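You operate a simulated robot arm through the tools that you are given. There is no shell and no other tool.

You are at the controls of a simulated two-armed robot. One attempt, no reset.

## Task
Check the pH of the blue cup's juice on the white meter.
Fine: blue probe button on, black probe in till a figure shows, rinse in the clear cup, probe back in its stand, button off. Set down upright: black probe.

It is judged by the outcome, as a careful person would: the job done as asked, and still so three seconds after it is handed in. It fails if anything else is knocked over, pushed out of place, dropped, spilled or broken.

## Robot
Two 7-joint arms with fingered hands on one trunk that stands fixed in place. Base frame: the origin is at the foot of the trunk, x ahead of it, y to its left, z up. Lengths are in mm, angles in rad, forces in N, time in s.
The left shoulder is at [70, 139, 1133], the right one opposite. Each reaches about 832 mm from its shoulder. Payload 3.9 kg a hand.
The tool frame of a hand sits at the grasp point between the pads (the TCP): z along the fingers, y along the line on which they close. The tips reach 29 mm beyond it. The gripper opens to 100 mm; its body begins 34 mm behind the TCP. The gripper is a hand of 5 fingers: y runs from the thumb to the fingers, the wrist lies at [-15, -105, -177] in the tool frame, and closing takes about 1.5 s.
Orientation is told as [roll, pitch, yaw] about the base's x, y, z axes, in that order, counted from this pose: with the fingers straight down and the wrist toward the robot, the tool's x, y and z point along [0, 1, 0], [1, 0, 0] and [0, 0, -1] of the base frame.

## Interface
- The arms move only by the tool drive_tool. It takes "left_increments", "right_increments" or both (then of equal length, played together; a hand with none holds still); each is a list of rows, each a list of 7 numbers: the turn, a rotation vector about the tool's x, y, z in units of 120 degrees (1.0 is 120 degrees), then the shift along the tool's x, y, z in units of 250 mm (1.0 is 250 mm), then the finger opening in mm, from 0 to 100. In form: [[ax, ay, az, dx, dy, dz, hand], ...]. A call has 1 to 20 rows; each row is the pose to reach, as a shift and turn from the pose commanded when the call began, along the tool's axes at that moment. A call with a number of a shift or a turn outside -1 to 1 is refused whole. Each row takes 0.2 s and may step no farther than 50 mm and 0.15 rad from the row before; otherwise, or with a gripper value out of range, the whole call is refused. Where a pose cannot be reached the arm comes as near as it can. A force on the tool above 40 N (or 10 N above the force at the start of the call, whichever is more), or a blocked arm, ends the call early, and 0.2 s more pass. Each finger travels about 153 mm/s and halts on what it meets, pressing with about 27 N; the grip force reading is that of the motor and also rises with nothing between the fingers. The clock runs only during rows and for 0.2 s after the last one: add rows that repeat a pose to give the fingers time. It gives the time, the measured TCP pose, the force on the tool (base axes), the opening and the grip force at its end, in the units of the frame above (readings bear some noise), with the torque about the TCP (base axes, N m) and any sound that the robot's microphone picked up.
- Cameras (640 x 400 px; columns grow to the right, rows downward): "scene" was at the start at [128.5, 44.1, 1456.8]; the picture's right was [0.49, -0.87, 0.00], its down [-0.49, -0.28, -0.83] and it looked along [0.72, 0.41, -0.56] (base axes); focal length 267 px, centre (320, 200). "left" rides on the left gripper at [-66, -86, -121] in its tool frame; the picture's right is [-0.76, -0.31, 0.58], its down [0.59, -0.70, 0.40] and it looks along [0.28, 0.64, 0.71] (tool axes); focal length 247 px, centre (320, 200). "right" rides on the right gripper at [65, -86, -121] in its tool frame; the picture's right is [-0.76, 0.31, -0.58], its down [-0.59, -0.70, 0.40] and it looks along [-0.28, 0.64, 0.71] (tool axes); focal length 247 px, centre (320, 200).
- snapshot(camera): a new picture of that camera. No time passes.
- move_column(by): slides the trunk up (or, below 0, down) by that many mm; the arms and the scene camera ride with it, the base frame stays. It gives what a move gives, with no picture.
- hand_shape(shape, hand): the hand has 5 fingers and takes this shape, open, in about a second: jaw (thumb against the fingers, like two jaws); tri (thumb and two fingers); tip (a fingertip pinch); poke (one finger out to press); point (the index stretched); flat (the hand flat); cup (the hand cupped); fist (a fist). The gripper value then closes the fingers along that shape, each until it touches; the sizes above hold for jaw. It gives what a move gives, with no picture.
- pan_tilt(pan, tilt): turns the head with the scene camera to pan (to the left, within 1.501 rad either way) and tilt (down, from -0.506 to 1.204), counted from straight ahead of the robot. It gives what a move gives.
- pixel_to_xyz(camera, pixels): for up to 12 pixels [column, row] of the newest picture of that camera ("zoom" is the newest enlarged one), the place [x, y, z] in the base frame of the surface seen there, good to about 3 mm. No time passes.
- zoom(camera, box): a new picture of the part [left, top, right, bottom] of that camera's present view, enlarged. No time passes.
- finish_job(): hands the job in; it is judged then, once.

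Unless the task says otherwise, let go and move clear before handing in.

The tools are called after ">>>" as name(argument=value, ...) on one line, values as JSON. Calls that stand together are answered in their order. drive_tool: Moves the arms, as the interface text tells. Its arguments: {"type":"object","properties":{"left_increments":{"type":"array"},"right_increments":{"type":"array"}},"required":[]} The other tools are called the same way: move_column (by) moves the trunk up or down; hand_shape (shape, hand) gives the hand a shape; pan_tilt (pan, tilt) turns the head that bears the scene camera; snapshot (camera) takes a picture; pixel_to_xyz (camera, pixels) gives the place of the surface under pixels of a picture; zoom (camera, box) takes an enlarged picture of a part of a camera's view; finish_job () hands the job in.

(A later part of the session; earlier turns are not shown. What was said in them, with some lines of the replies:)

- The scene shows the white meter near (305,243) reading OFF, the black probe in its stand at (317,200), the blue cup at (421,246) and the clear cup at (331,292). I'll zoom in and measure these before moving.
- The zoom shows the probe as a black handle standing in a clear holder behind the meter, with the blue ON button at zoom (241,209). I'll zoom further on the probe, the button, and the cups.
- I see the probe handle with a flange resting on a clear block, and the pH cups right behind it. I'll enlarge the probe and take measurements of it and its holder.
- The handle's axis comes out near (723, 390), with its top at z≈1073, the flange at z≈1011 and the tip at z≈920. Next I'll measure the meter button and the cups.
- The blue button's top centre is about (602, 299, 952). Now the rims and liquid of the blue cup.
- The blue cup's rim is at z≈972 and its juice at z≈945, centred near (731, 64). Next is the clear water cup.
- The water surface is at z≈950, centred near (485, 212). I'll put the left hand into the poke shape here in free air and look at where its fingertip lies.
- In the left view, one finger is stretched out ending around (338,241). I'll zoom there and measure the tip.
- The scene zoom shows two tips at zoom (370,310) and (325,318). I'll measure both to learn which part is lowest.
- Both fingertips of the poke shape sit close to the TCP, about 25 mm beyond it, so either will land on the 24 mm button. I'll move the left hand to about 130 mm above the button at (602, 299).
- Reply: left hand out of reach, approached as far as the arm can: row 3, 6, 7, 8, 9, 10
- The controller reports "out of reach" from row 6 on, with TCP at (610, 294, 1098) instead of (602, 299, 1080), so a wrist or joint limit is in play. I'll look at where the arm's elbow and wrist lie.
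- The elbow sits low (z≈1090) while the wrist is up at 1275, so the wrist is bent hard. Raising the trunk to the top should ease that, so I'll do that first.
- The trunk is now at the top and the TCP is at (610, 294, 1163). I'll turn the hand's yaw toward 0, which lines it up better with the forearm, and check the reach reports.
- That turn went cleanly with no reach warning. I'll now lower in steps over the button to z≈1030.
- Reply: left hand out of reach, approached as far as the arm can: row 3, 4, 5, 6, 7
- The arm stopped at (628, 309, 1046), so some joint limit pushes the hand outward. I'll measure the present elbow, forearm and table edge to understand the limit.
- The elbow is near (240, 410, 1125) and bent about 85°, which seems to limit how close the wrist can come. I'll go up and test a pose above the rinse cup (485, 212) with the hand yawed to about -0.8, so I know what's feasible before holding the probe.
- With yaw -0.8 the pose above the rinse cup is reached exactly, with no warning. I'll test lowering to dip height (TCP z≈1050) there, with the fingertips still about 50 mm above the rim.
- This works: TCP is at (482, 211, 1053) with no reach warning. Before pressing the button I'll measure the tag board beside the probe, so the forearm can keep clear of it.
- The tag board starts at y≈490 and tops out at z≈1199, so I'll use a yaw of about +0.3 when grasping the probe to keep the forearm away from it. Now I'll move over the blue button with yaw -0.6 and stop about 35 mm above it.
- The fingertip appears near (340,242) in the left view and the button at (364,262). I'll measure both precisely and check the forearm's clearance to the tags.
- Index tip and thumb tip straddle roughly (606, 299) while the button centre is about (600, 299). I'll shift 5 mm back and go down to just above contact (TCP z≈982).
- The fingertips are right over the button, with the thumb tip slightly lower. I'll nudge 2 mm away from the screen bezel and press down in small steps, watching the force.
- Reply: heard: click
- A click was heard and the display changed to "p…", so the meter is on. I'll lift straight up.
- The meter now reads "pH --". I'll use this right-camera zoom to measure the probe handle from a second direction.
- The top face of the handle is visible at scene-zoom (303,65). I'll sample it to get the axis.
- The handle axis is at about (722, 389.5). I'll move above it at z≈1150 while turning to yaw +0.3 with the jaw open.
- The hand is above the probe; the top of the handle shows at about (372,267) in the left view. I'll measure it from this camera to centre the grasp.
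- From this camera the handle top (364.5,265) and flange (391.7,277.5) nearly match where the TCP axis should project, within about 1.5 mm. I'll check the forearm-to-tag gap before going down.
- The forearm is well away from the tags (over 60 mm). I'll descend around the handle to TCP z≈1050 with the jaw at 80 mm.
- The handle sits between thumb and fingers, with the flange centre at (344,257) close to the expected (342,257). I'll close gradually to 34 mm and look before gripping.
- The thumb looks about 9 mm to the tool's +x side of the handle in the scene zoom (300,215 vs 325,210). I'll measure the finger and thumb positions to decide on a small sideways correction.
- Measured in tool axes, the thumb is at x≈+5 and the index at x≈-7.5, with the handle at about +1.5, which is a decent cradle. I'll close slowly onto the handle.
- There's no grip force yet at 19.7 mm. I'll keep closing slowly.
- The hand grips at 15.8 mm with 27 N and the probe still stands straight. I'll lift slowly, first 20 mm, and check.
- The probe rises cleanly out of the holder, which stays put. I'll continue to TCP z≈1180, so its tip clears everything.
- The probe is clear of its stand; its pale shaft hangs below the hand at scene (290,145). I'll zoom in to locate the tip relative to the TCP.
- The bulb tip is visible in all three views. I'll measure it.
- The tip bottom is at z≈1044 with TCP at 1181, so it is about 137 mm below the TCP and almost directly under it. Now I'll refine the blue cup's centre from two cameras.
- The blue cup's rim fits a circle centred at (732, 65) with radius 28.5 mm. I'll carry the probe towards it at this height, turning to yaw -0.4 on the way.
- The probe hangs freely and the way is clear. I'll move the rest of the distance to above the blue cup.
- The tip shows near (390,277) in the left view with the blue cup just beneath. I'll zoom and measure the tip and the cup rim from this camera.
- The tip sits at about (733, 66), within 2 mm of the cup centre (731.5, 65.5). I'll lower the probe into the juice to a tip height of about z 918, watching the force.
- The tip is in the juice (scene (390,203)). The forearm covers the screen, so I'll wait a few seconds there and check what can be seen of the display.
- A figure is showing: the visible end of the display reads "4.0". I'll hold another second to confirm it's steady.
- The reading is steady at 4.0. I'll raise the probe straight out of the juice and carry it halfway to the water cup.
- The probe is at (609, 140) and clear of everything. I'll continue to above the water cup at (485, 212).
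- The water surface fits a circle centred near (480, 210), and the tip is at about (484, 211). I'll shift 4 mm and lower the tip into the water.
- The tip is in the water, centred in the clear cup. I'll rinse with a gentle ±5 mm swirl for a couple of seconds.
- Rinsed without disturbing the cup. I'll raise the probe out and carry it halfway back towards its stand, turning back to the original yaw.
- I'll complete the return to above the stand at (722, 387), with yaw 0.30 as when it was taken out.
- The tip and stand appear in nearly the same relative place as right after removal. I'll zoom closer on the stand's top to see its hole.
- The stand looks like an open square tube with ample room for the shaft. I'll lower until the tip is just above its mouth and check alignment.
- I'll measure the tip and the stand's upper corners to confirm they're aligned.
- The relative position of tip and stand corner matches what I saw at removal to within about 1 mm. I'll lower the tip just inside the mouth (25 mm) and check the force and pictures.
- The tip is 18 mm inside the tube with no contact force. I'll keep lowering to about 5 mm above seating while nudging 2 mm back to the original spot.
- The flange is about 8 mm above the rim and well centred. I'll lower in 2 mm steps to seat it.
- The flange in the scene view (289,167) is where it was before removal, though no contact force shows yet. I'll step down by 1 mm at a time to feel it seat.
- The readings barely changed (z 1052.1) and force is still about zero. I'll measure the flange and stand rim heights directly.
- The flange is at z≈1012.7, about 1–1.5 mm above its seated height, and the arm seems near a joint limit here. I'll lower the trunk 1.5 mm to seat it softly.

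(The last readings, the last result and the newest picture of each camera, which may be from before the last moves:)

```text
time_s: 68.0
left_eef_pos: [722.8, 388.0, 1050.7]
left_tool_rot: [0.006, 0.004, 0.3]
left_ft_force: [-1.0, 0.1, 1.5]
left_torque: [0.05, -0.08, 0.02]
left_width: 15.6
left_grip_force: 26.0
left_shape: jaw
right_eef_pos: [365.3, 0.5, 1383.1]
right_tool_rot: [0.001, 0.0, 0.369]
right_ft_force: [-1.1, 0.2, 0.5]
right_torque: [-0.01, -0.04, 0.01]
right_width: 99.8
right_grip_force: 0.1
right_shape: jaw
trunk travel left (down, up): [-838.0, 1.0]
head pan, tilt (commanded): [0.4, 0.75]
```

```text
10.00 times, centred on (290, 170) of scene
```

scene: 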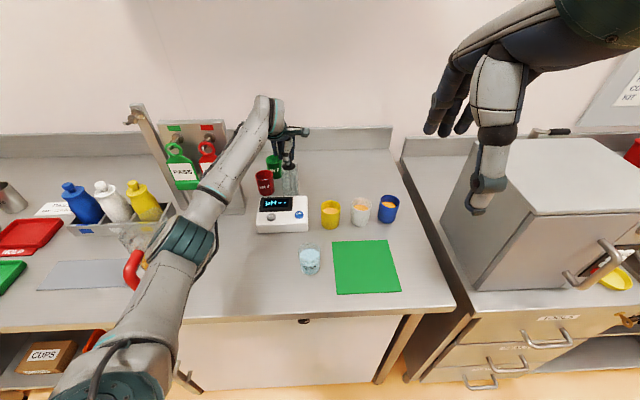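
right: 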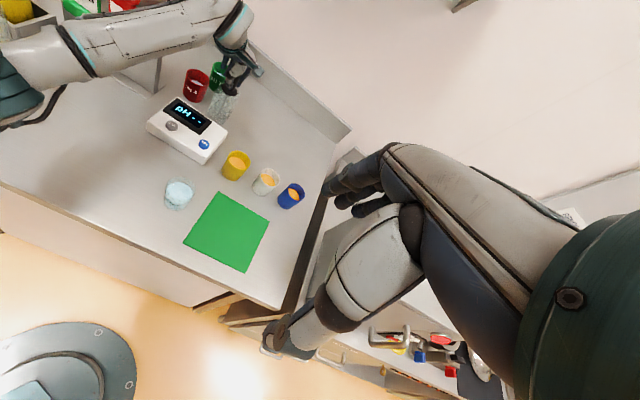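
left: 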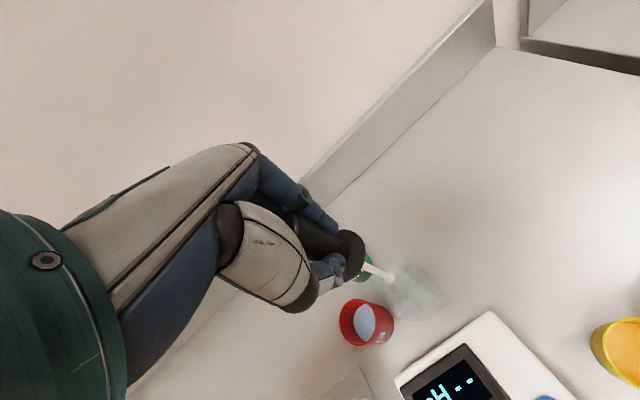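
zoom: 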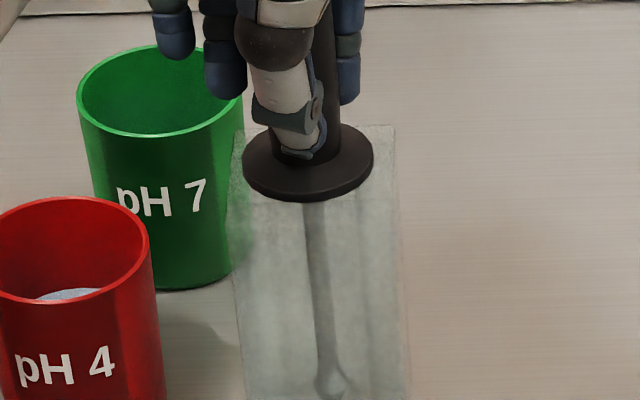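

A small upward force (1.5 N) and torque show the flange has touched its seat. I'll open the hand slowly.

>>> drive_tool(left_increments=[[0, 0, 0, 0, 0, 0, 12], [0, 0, 0, 0, 0, 0, 16], [0, 0, 0, 0, 0, 0, 18], [0, 0, 0, 0, 0, 0, 21], [0, 0, 0, 0, 0, 0, 25], [0, 0, 0, 0, 0, 0, 30], [0, 0, 0, 0, 0, 0, 30]])

>>> zoom(camera="scene", box=[265, 140, 315, 190])

>>> zoom(camera="right", box=[200, 60, 260, 120])

>>> zoom(camera="left", box=[270, 180, 410, 320])

```text
time_s: 69.7
left_eef_pos: [722.1, 389.3, 1050.2]
left_tool_rot: [0.005, 0.005, 0.299]
left_ft_force: [0.5, -0.5, 0.6]
left_torque: [-0.01, 0.01, 0.0]
left_width: 29.7
left_grip_force: 0.0
left_shape: jaw
right_eef_pos: [367.2, 0.1, 1382.9]
right_tool_rot: [0.0, 0.0, 0.369]
right_ft_force: [-0.2, -0.3, 0.0]
right_torque: [-0.02, 0.0, -0.01]
right_width: 99.8
right_grip_force: 0.1
right_shape: jaw
trunk travel left (down, up): [-838.0, 1.0]
head pan, tilt (commanded): [0.4, 0.75]
```

```text
8.00 times, centred on (290, 165) of scene
```

zoom: 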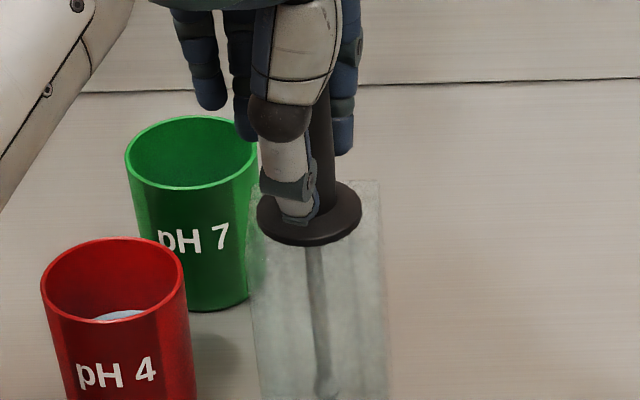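

```text
6.67 times, centred on (230, 90) of right
```

zoom: 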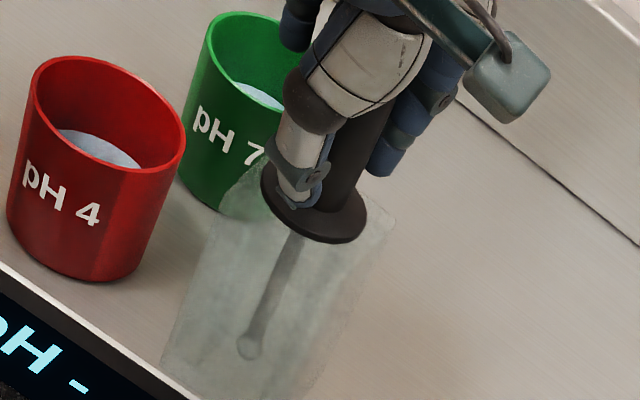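

```text
2.86 times, centred on (340, 250) of left
```

zoom: 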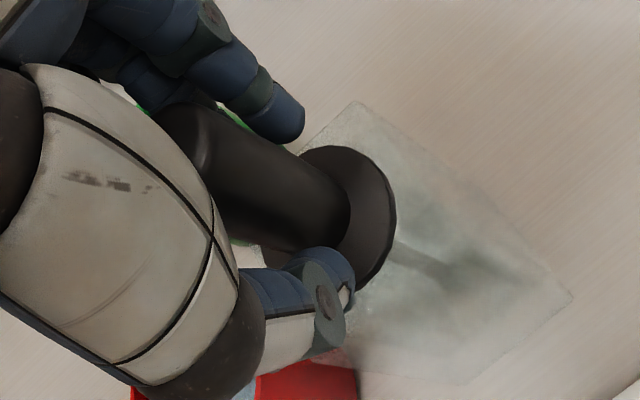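

The hand has let go and the probe stands upright in its tube. I'll open wider and rise straight up to z≈1170.

>>> drive_tool(left_increments=[[0, 0, 0, 0, 0, 0, 45], [0, 0, 0, 0, 0, 0, 62], [0, 0, 0, 0, 0, 0, 80], [0, 0, 0, 0, 0, 0, 80], [0, 0, 0, 0, 0, -0.04, 80], [0, 0, 0, 0, 0, -0.09, 80], [0, 0, 0, 0, 0, -0.15, 80], [0, 0, 0, 0, 0, -0.21, 80], [0, 0, 0, 0, 0, -0.28, 80], [0, 0, 0, 0, 0, -0.35, 80], [0, 0, 0, 0, 0, -0.42, 80], [0, 0, 0, 0, 0, -0.48, 80], [0, 0, 0, 0, 0, -0.48, 80]])

>>> snapshot(camera="scene")

>>> zoom(camera="right", box=[140, 40, 290, 160])

>>> zoom(camera="scene", box=[240, 120, 330, 230])

```text
time_s: 72.5
left_eef_pos: [723.4, 388.0, 1170.2]
left_tool_rot: [0.004, 0.005, 0.299]
left_ft_force: [-0.8, 0.4, -0.4]
left_torque: [0.0, 0.03, 0.0]
left_width: 79.7
left_grip_force: 0.1
left_shape: jaw
right_eef_pos: [366.8, 0.0, 1382.3]
right_tool_rot: [0.001, 0.0, 0.368]
right_ft_force: [0.7, -0.2, 0.3]
right_torque: [0.0, 0.0, 0.02]
right_width: 99.7
right_grip_force: 0.1
right_shape: jaw
trunk travel left (down, up): [-838.0, 1.0]
head pan, tilt (commanded): [0.4, 0.75]
```

```text
taken
```

scene: 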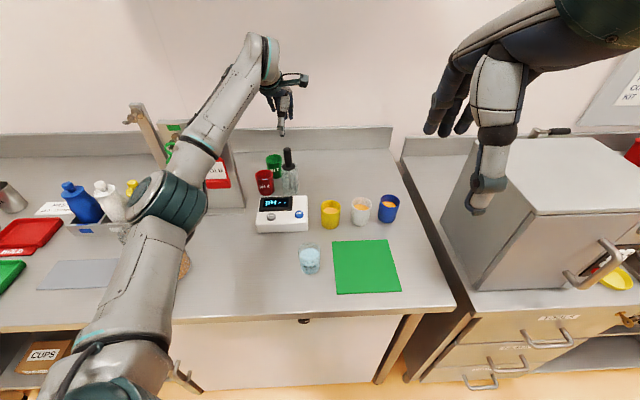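

```text
3.33 times, centred on (215, 100) of right
```

zoom: 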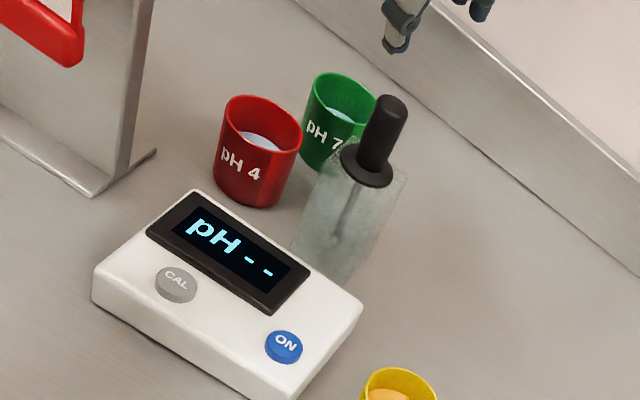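

```text
3.64 times, centred on (285, 175) of scene
```

zoom: 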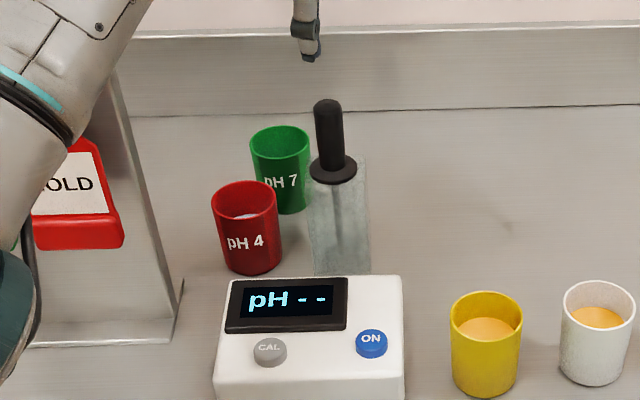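

The probe is back upright in its stand and the meter shows "pH --". Now I'll move back over the meter to switch it off, turning to yaw -0.6.

>>> drive_tool(left_increments=[[0, 0, 0.043, -0.019, -0.057, 0, 80], [0, 0, 0.086, -0.038, -0.114, 0, 80], [0, 0, 0.129, -0.057, -0.171, 0, 80], [0, 0, 0.172, -0.076, -0.228, 0.02, 80], [0, 0, 0.215, -0.096, -0.285, 0.03, 80], [-0.001, -0.001, 0.258, -0.115, -0.342, 0.04, 80], [-0.002, -0.001, 0.301, -0.134, -0.399, 0.06, 80], [-0.002, -0.002, 0.344, -0.153, -0.456, 0.08, 80], [-0.002, -0.002, 0.387, -0.172, -0.513, 0.09, 80], [-0.002, -0.002, 0.43, -0.191, -0.57, 0.1, 80], [-0.002, -0.002, 0.43, -0.191, -0.57, 0.1, 80]])

>>> hand_shape(hand="left", shape="poke")

>>> snapshot(camera="scene")

>>> snapshot(camera="left")

```text
time_s: 74.8
left_eef_pos: [603.1, 301.7, 1144.2]
left_tool_rot: [-0.001, 0.002, -0.601]
left_ft_force: [-0.2, -0.4, -0.1]
left_torque: [0.03, 0.02, -0.02]
left_width: 79.5
left_grip_force: 0.1
left_shape: jaw
right_eef_pos: [365.7, -0.7, 1382.3]
right_tool_rot: [0.001, -0.002, 0.37]
right_ft_force: [0.4, 0.1, 0.4]
right_torque: [0.0, -0.01, 0.01]
right_width: 99.7
right_grip_force: 0.0
right_shape: jaw
trunk travel left (down, up): [-838.0, 1.0]
head pan, tilt (commanded): [0.4, 0.75]
```

```text
time_s: 75.8
left_eef_pos: [601.4, 301.9, 1143.9]
left_tool_rot: [-0.004, 0.001, -0.601]
left_ft_force: [-1.2, 0.5, -0.7]
left_torque: [-0.02, -0.02, 0.03]
left_width: 0.4
left_grip_force: 0.0
left_shape: poke
right_eef_pos: [366.3, -0.6, 1383.6]
right_tool_rot: [0.0, -0.001, 0.369]
right_ft_force: [0.0, -0.6, -0.5]
right_torque: [-0.01, 0.0, 0.01]
right_width: 99.8
right_grip_force: 0.0
right_shape: jaw
trunk travel left (down, up): [-838.0, 1.0]
head pan, tilt (commanded): [0.4, 0.75]
```

```text
taken
```

scene: 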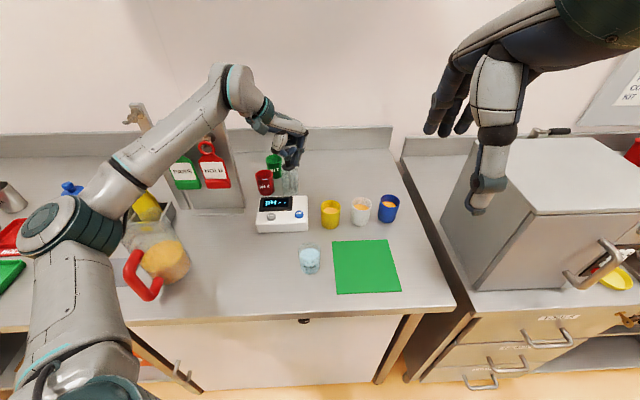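

```text
taken
```

left: 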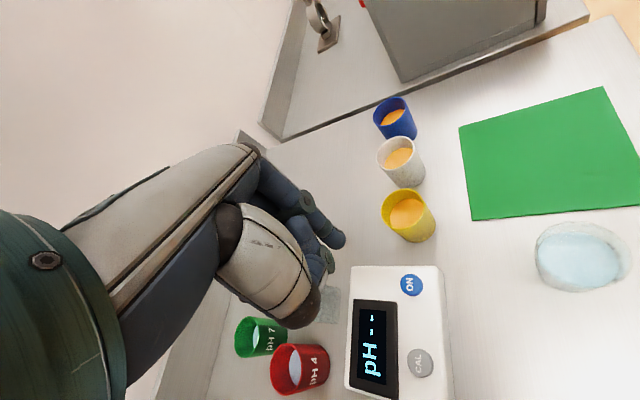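

The poke shape is set above the meter and the button's in view at (411,285). I'll descend to about 12 mm above the button.

>>> drive_tool(left_increments=[[0, 0, 0, -0.008, 0.001, 0.08, 0], [0, 0, 0, -0.016, 0.001, 0.16, 0], [0, 0, 0, -0.016, 0.001, 0.24, 0], [0, 0, 0, -0.016, 0.001, 0.32, 0], [0, 0, 0, -0.016, 0.001, 0.4, 0], [0, 0, 0, -0.016, 0.001, 0.47, 0], [0, 0, 0, -0.016, 0.001, 0.53, 0], [0, 0, 0, -0.016, 0.001, 0.58, 0], [0, 0, 0, -0.016, 0.001, 0.616, 0], [0, 0, 0, -0.016, 0.001, 0.616, 0]])

>>> zoom(camera="scene", box=[250, 150, 330, 240])

>>> zoom(camera="left", box=[280, 180, 420, 320])

>>> zoom(camera="right", box=[140, 60, 280, 180])

```text
time_s: 78.0
left_eef_pos: [599.9, 297.0, 991.4]
left_tool_rot: [-0.004, 0.001, -0.602]
left_ft_force: [0.4, 0.2, -0.2]
left_torque: [-0.03, -0.02, -0.01]
left_width: 0.0
left_grip_force: 0.1
left_shape: poke
right_eef_pos: [366.8, -0.6, 1382.4]
right_tool_rot: [0.002, 0.0, 0.367]
right_ft_force: [1.1, -0.4, -0.1]
right_torque: [-0.02, 0.01, 0.01]
right_width: 99.9
right_grip_force: 0.0
right_shape: jaw
trunk travel left (down, up): [-838.0, 1.0]
head pan, tilt (commanded): [0.4, 0.75]
```

```text
4.44 times, centred on (290, 195) of scene
```

zoom: 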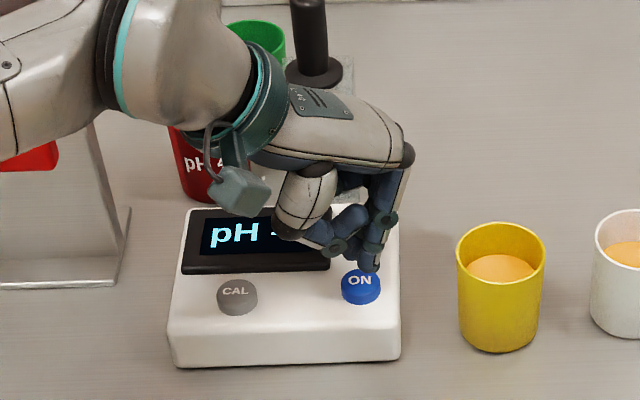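

```text
2.86 times, centred on (350, 250) of left
```

zoom: 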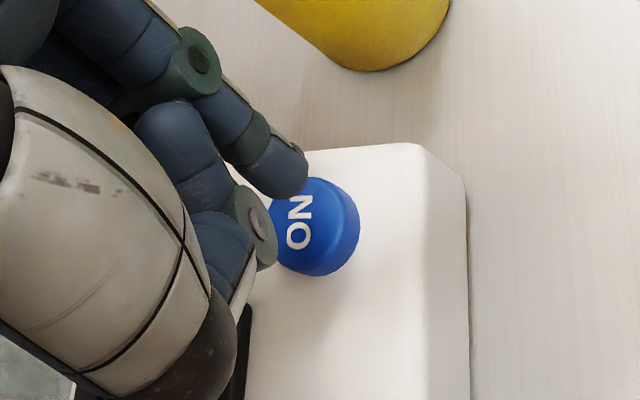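

```text
3.33 times, centred on (210, 120) of right
```

zoom: 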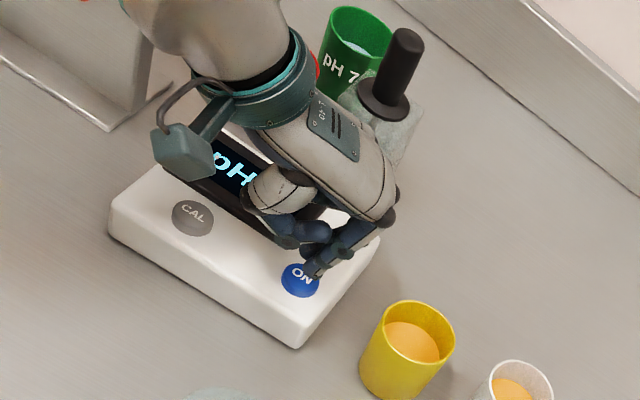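

The fingertips sit over the button as in the first press. I'll press down once in small steps.

>>> drive_tool(left_increments=[[0, 0, 0, 0, 0, 0.014, 0], [0, 0, 0, 0, 0, 0.028, 0], [0, 0, 0, 0, 0, 0.038, 0], [0, 0, 0, 0, 0, 0.046, 0], [0, 0, 0, 0, 0, 0.054, 0], [0, 0, 0, 0, 0, 0.062, 0]])

>>> zoom(camera="scene", box=[250, 150, 330, 240])

```text
time_s: 79.3
left_eef_pos: [599.4, 296.8, 977.4]
left_tool_rot: [-0.003, -0.001, -0.6]
left_ft_force: [0.8, 0.5, 3.1]
left_torque: [0.01, -0.06, -0.01]
left_width: 0.1
left_grip_force: 0.2
left_shape: poke
right_eef_pos: [366.6, -0.7, 1383.1]
right_tool_rot: [0.001, 0.0, 0.367]
right_ft_force: [0.6, 0.0, -0.4]
right_torque: [-0.02, -0.02, 0.02]
right_width: 99.7
right_grip_force: 0.0
right_shape: jaw
trunk travel left (down, up): [-838.0, 1.0]
head pan, tilt (commanded): [0.4, 0.75]
heard: click
```

```text
4.44 times, centred on (290, 195) of scene
```

zoom: 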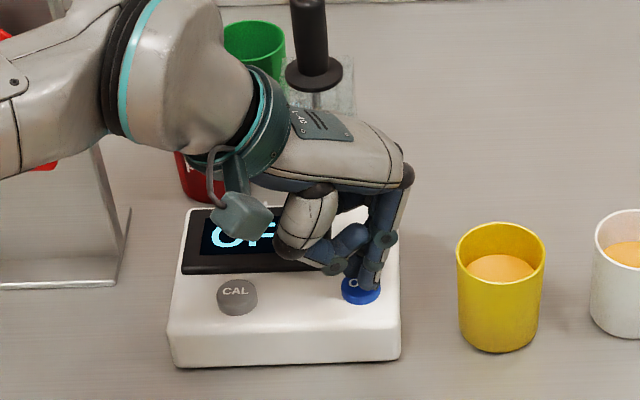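

A click was heard and the display now begins "OF…". I'll lift straight up off the button.

>>> drive_tool(left_increments=[[0, 0, 0, 0, 0, -0.04, 0], [0, 0, 0, 0, 0, -0.12, 0], [0, 0, 0, 0, 0, -0.22, 0], [0, 0, 0, 0, 0, -0.33, 0], [0, 0, 0, 0, 0, -0.44, 0], [0, 0, 0, 0, 0, -0.56, 0], [0, 0, 0, 0, 0, -0.68, 0], [0, 0, 0, 0, 0, -0.8, 0], [0, 0, 0, 0, 0, -0.8, 0]])

>>> snapshot(camera="scene")

>>> zoom(camera="right", box=[120, 40, 320, 220])

>>> zoom(camera="scene", box=[240, 130, 420, 290])

```text
time_s: 81.3
left_eef_pos: [599.4, 298.9, 1173.4]
left_tool_rot: [-0.005, 0.002, -0.602]
left_ft_force: [0.5, -0.5, 0.1]
left_torque: [0.01, -0.01, 0.0]
left_width: 0.0
left_grip_force: 0.1
left_shape: poke
right_eef_pos: [367.4, -0.9, 1381.9]
right_tool_rot: [0.0, -0.001, 0.369]
right_ft_force: [0.5, -0.1, -0.6]
right_torque: [-0.02, -0.01, 0.01]
right_width: 99.8
right_grip_force: 0.1
right_shape: jaw
trunk travel left (down, up): [-838.0, 1.0]
head pan, tilt (commanded): [0.4, 0.75]
```

```text
taken
```

scene: 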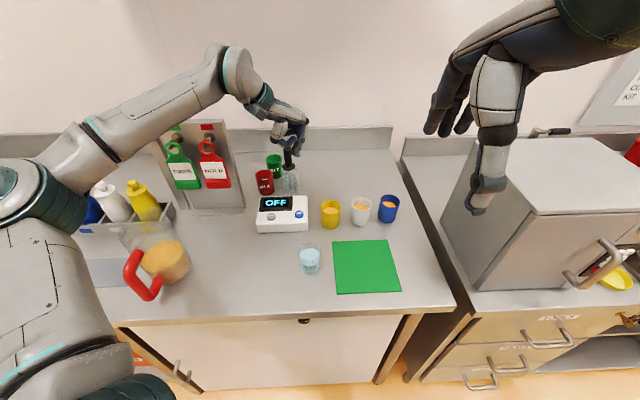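

```text
2.22 times, centred on (220, 130) of right
```

zoom: 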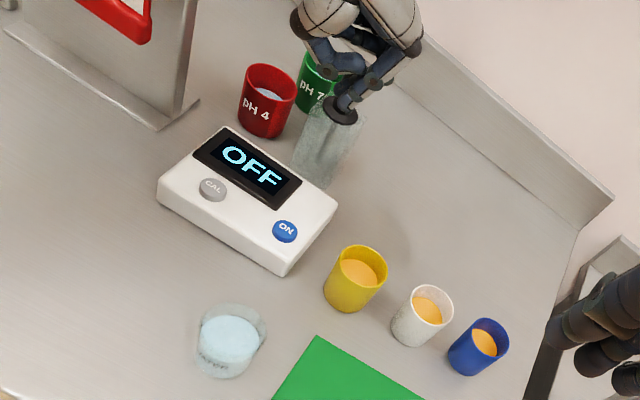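

```text
2.50 times, centred on (330, 210) of scene
```

zoom: 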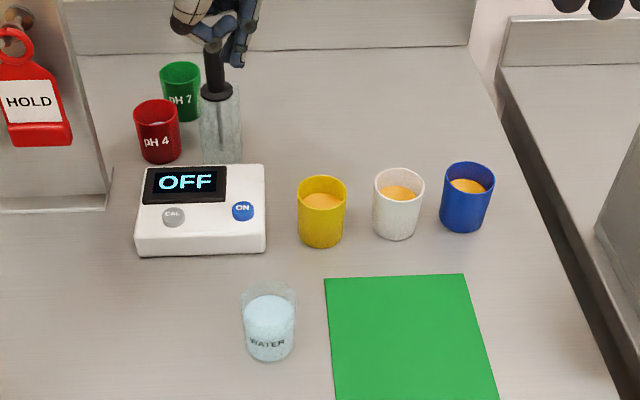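

The meter reads OFF, the probe is upright in its stand and all cups are in place. I'll draw the left hand back and up, well clear, then take a last look.

>>> drive_tool(left_increments=[[0, 0, 0, 0, 0, -0.1, 0], [0, 0, 0, -0.05, -0.07, -0.2, 0], [0, 0, 0, -0.1, -0.15, -0.228, 0], [0, 0, 0, -0.15, -0.22, -0.228, 0], [0, 0, 0, -0.21, -0.3, -0.228, 0], [0, 0, 0, -0.27, -0.392, -0.228, 0], [0, 0, 0, -0.27, -0.392, -0.228, 0]])

>>> snapshot(camera="scene")

>>> zoom(camera="right", box=[120, 40, 320, 220])

>>> zoom(camera="scene", box=[250, 130, 330, 230])

```text
time_s: 83.0
left_eef_pos: [477.4, 296.5, 1234.6]
left_tool_rot: [-0.003, 0.002, -0.602]
left_ft_force: [-0.3, 0.1, -0.1]
left_torque: [0.0, 0.02, 0.02]
left_width: 0.0
left_grip_force: 0.0
left_shape: poke
right_eef_pos: [366.9, -1.3, 1381.9]
right_tool_rot: [-0.001, 0.001, 0.367]
right_ft_force: [0.1, -0.6, 0.4]
right_torque: [0.0, 0.04, 0.0]
right_width: 99.8
right_grip_force: 0.1
right_shape: jaw
trunk travel left (down, up): [-838.0, 1.0]
head pan, tilt (commanded): [0.4, 0.75]
```

```text
taken
```

scene: 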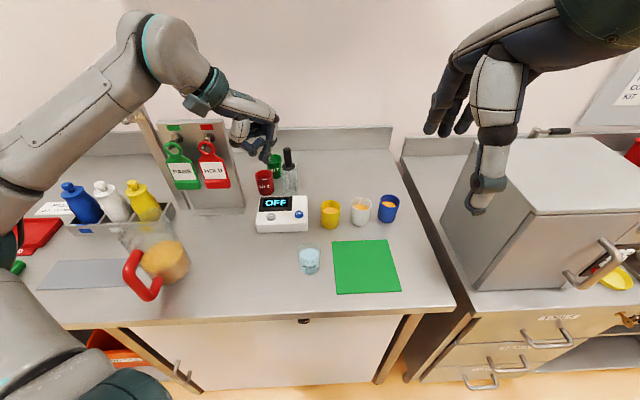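

```text
2.22 times, centred on (220, 130) of right
```

zoom: 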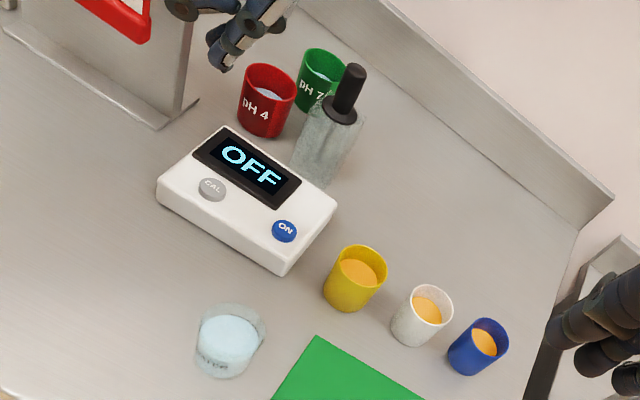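

```text
4.00 times, centred on (290, 180) of scene
```

zoom: 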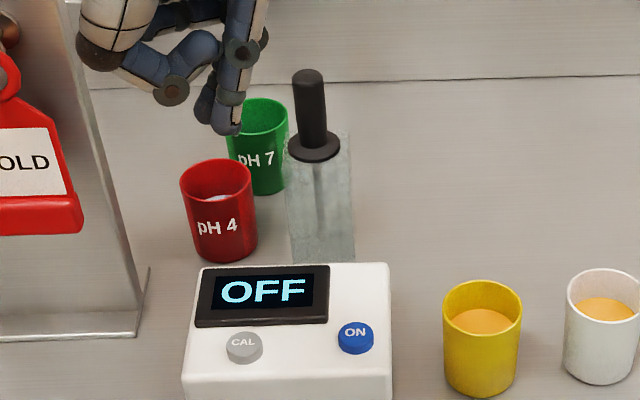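

The last pictures show the display at OFF, the black probe upright in its stand (scene (288,160)) and every cup, tag and the meter where they were, with both hands clear. The juice read pH 4.0, so I'm handing the job in.

>>> finish_job()

```text
The job is handed in.
```

The blue cup's juice reads pH 4.0. The forearm covered the left part of the screen, so I saw only the "4.0" end. It stayed at 4.0 for over a second.

- **Rinse and return:** I swirled the probe in the clear cup for a few seconds, then put it back upright in its stand.
- **Meter:** I pressed the blue button again and the screen shows OFF.
- **Other items:** In the last pictures, nothing else on the bench looked moved, knocked over or spilled, and both hands were clear when I handed the job in.
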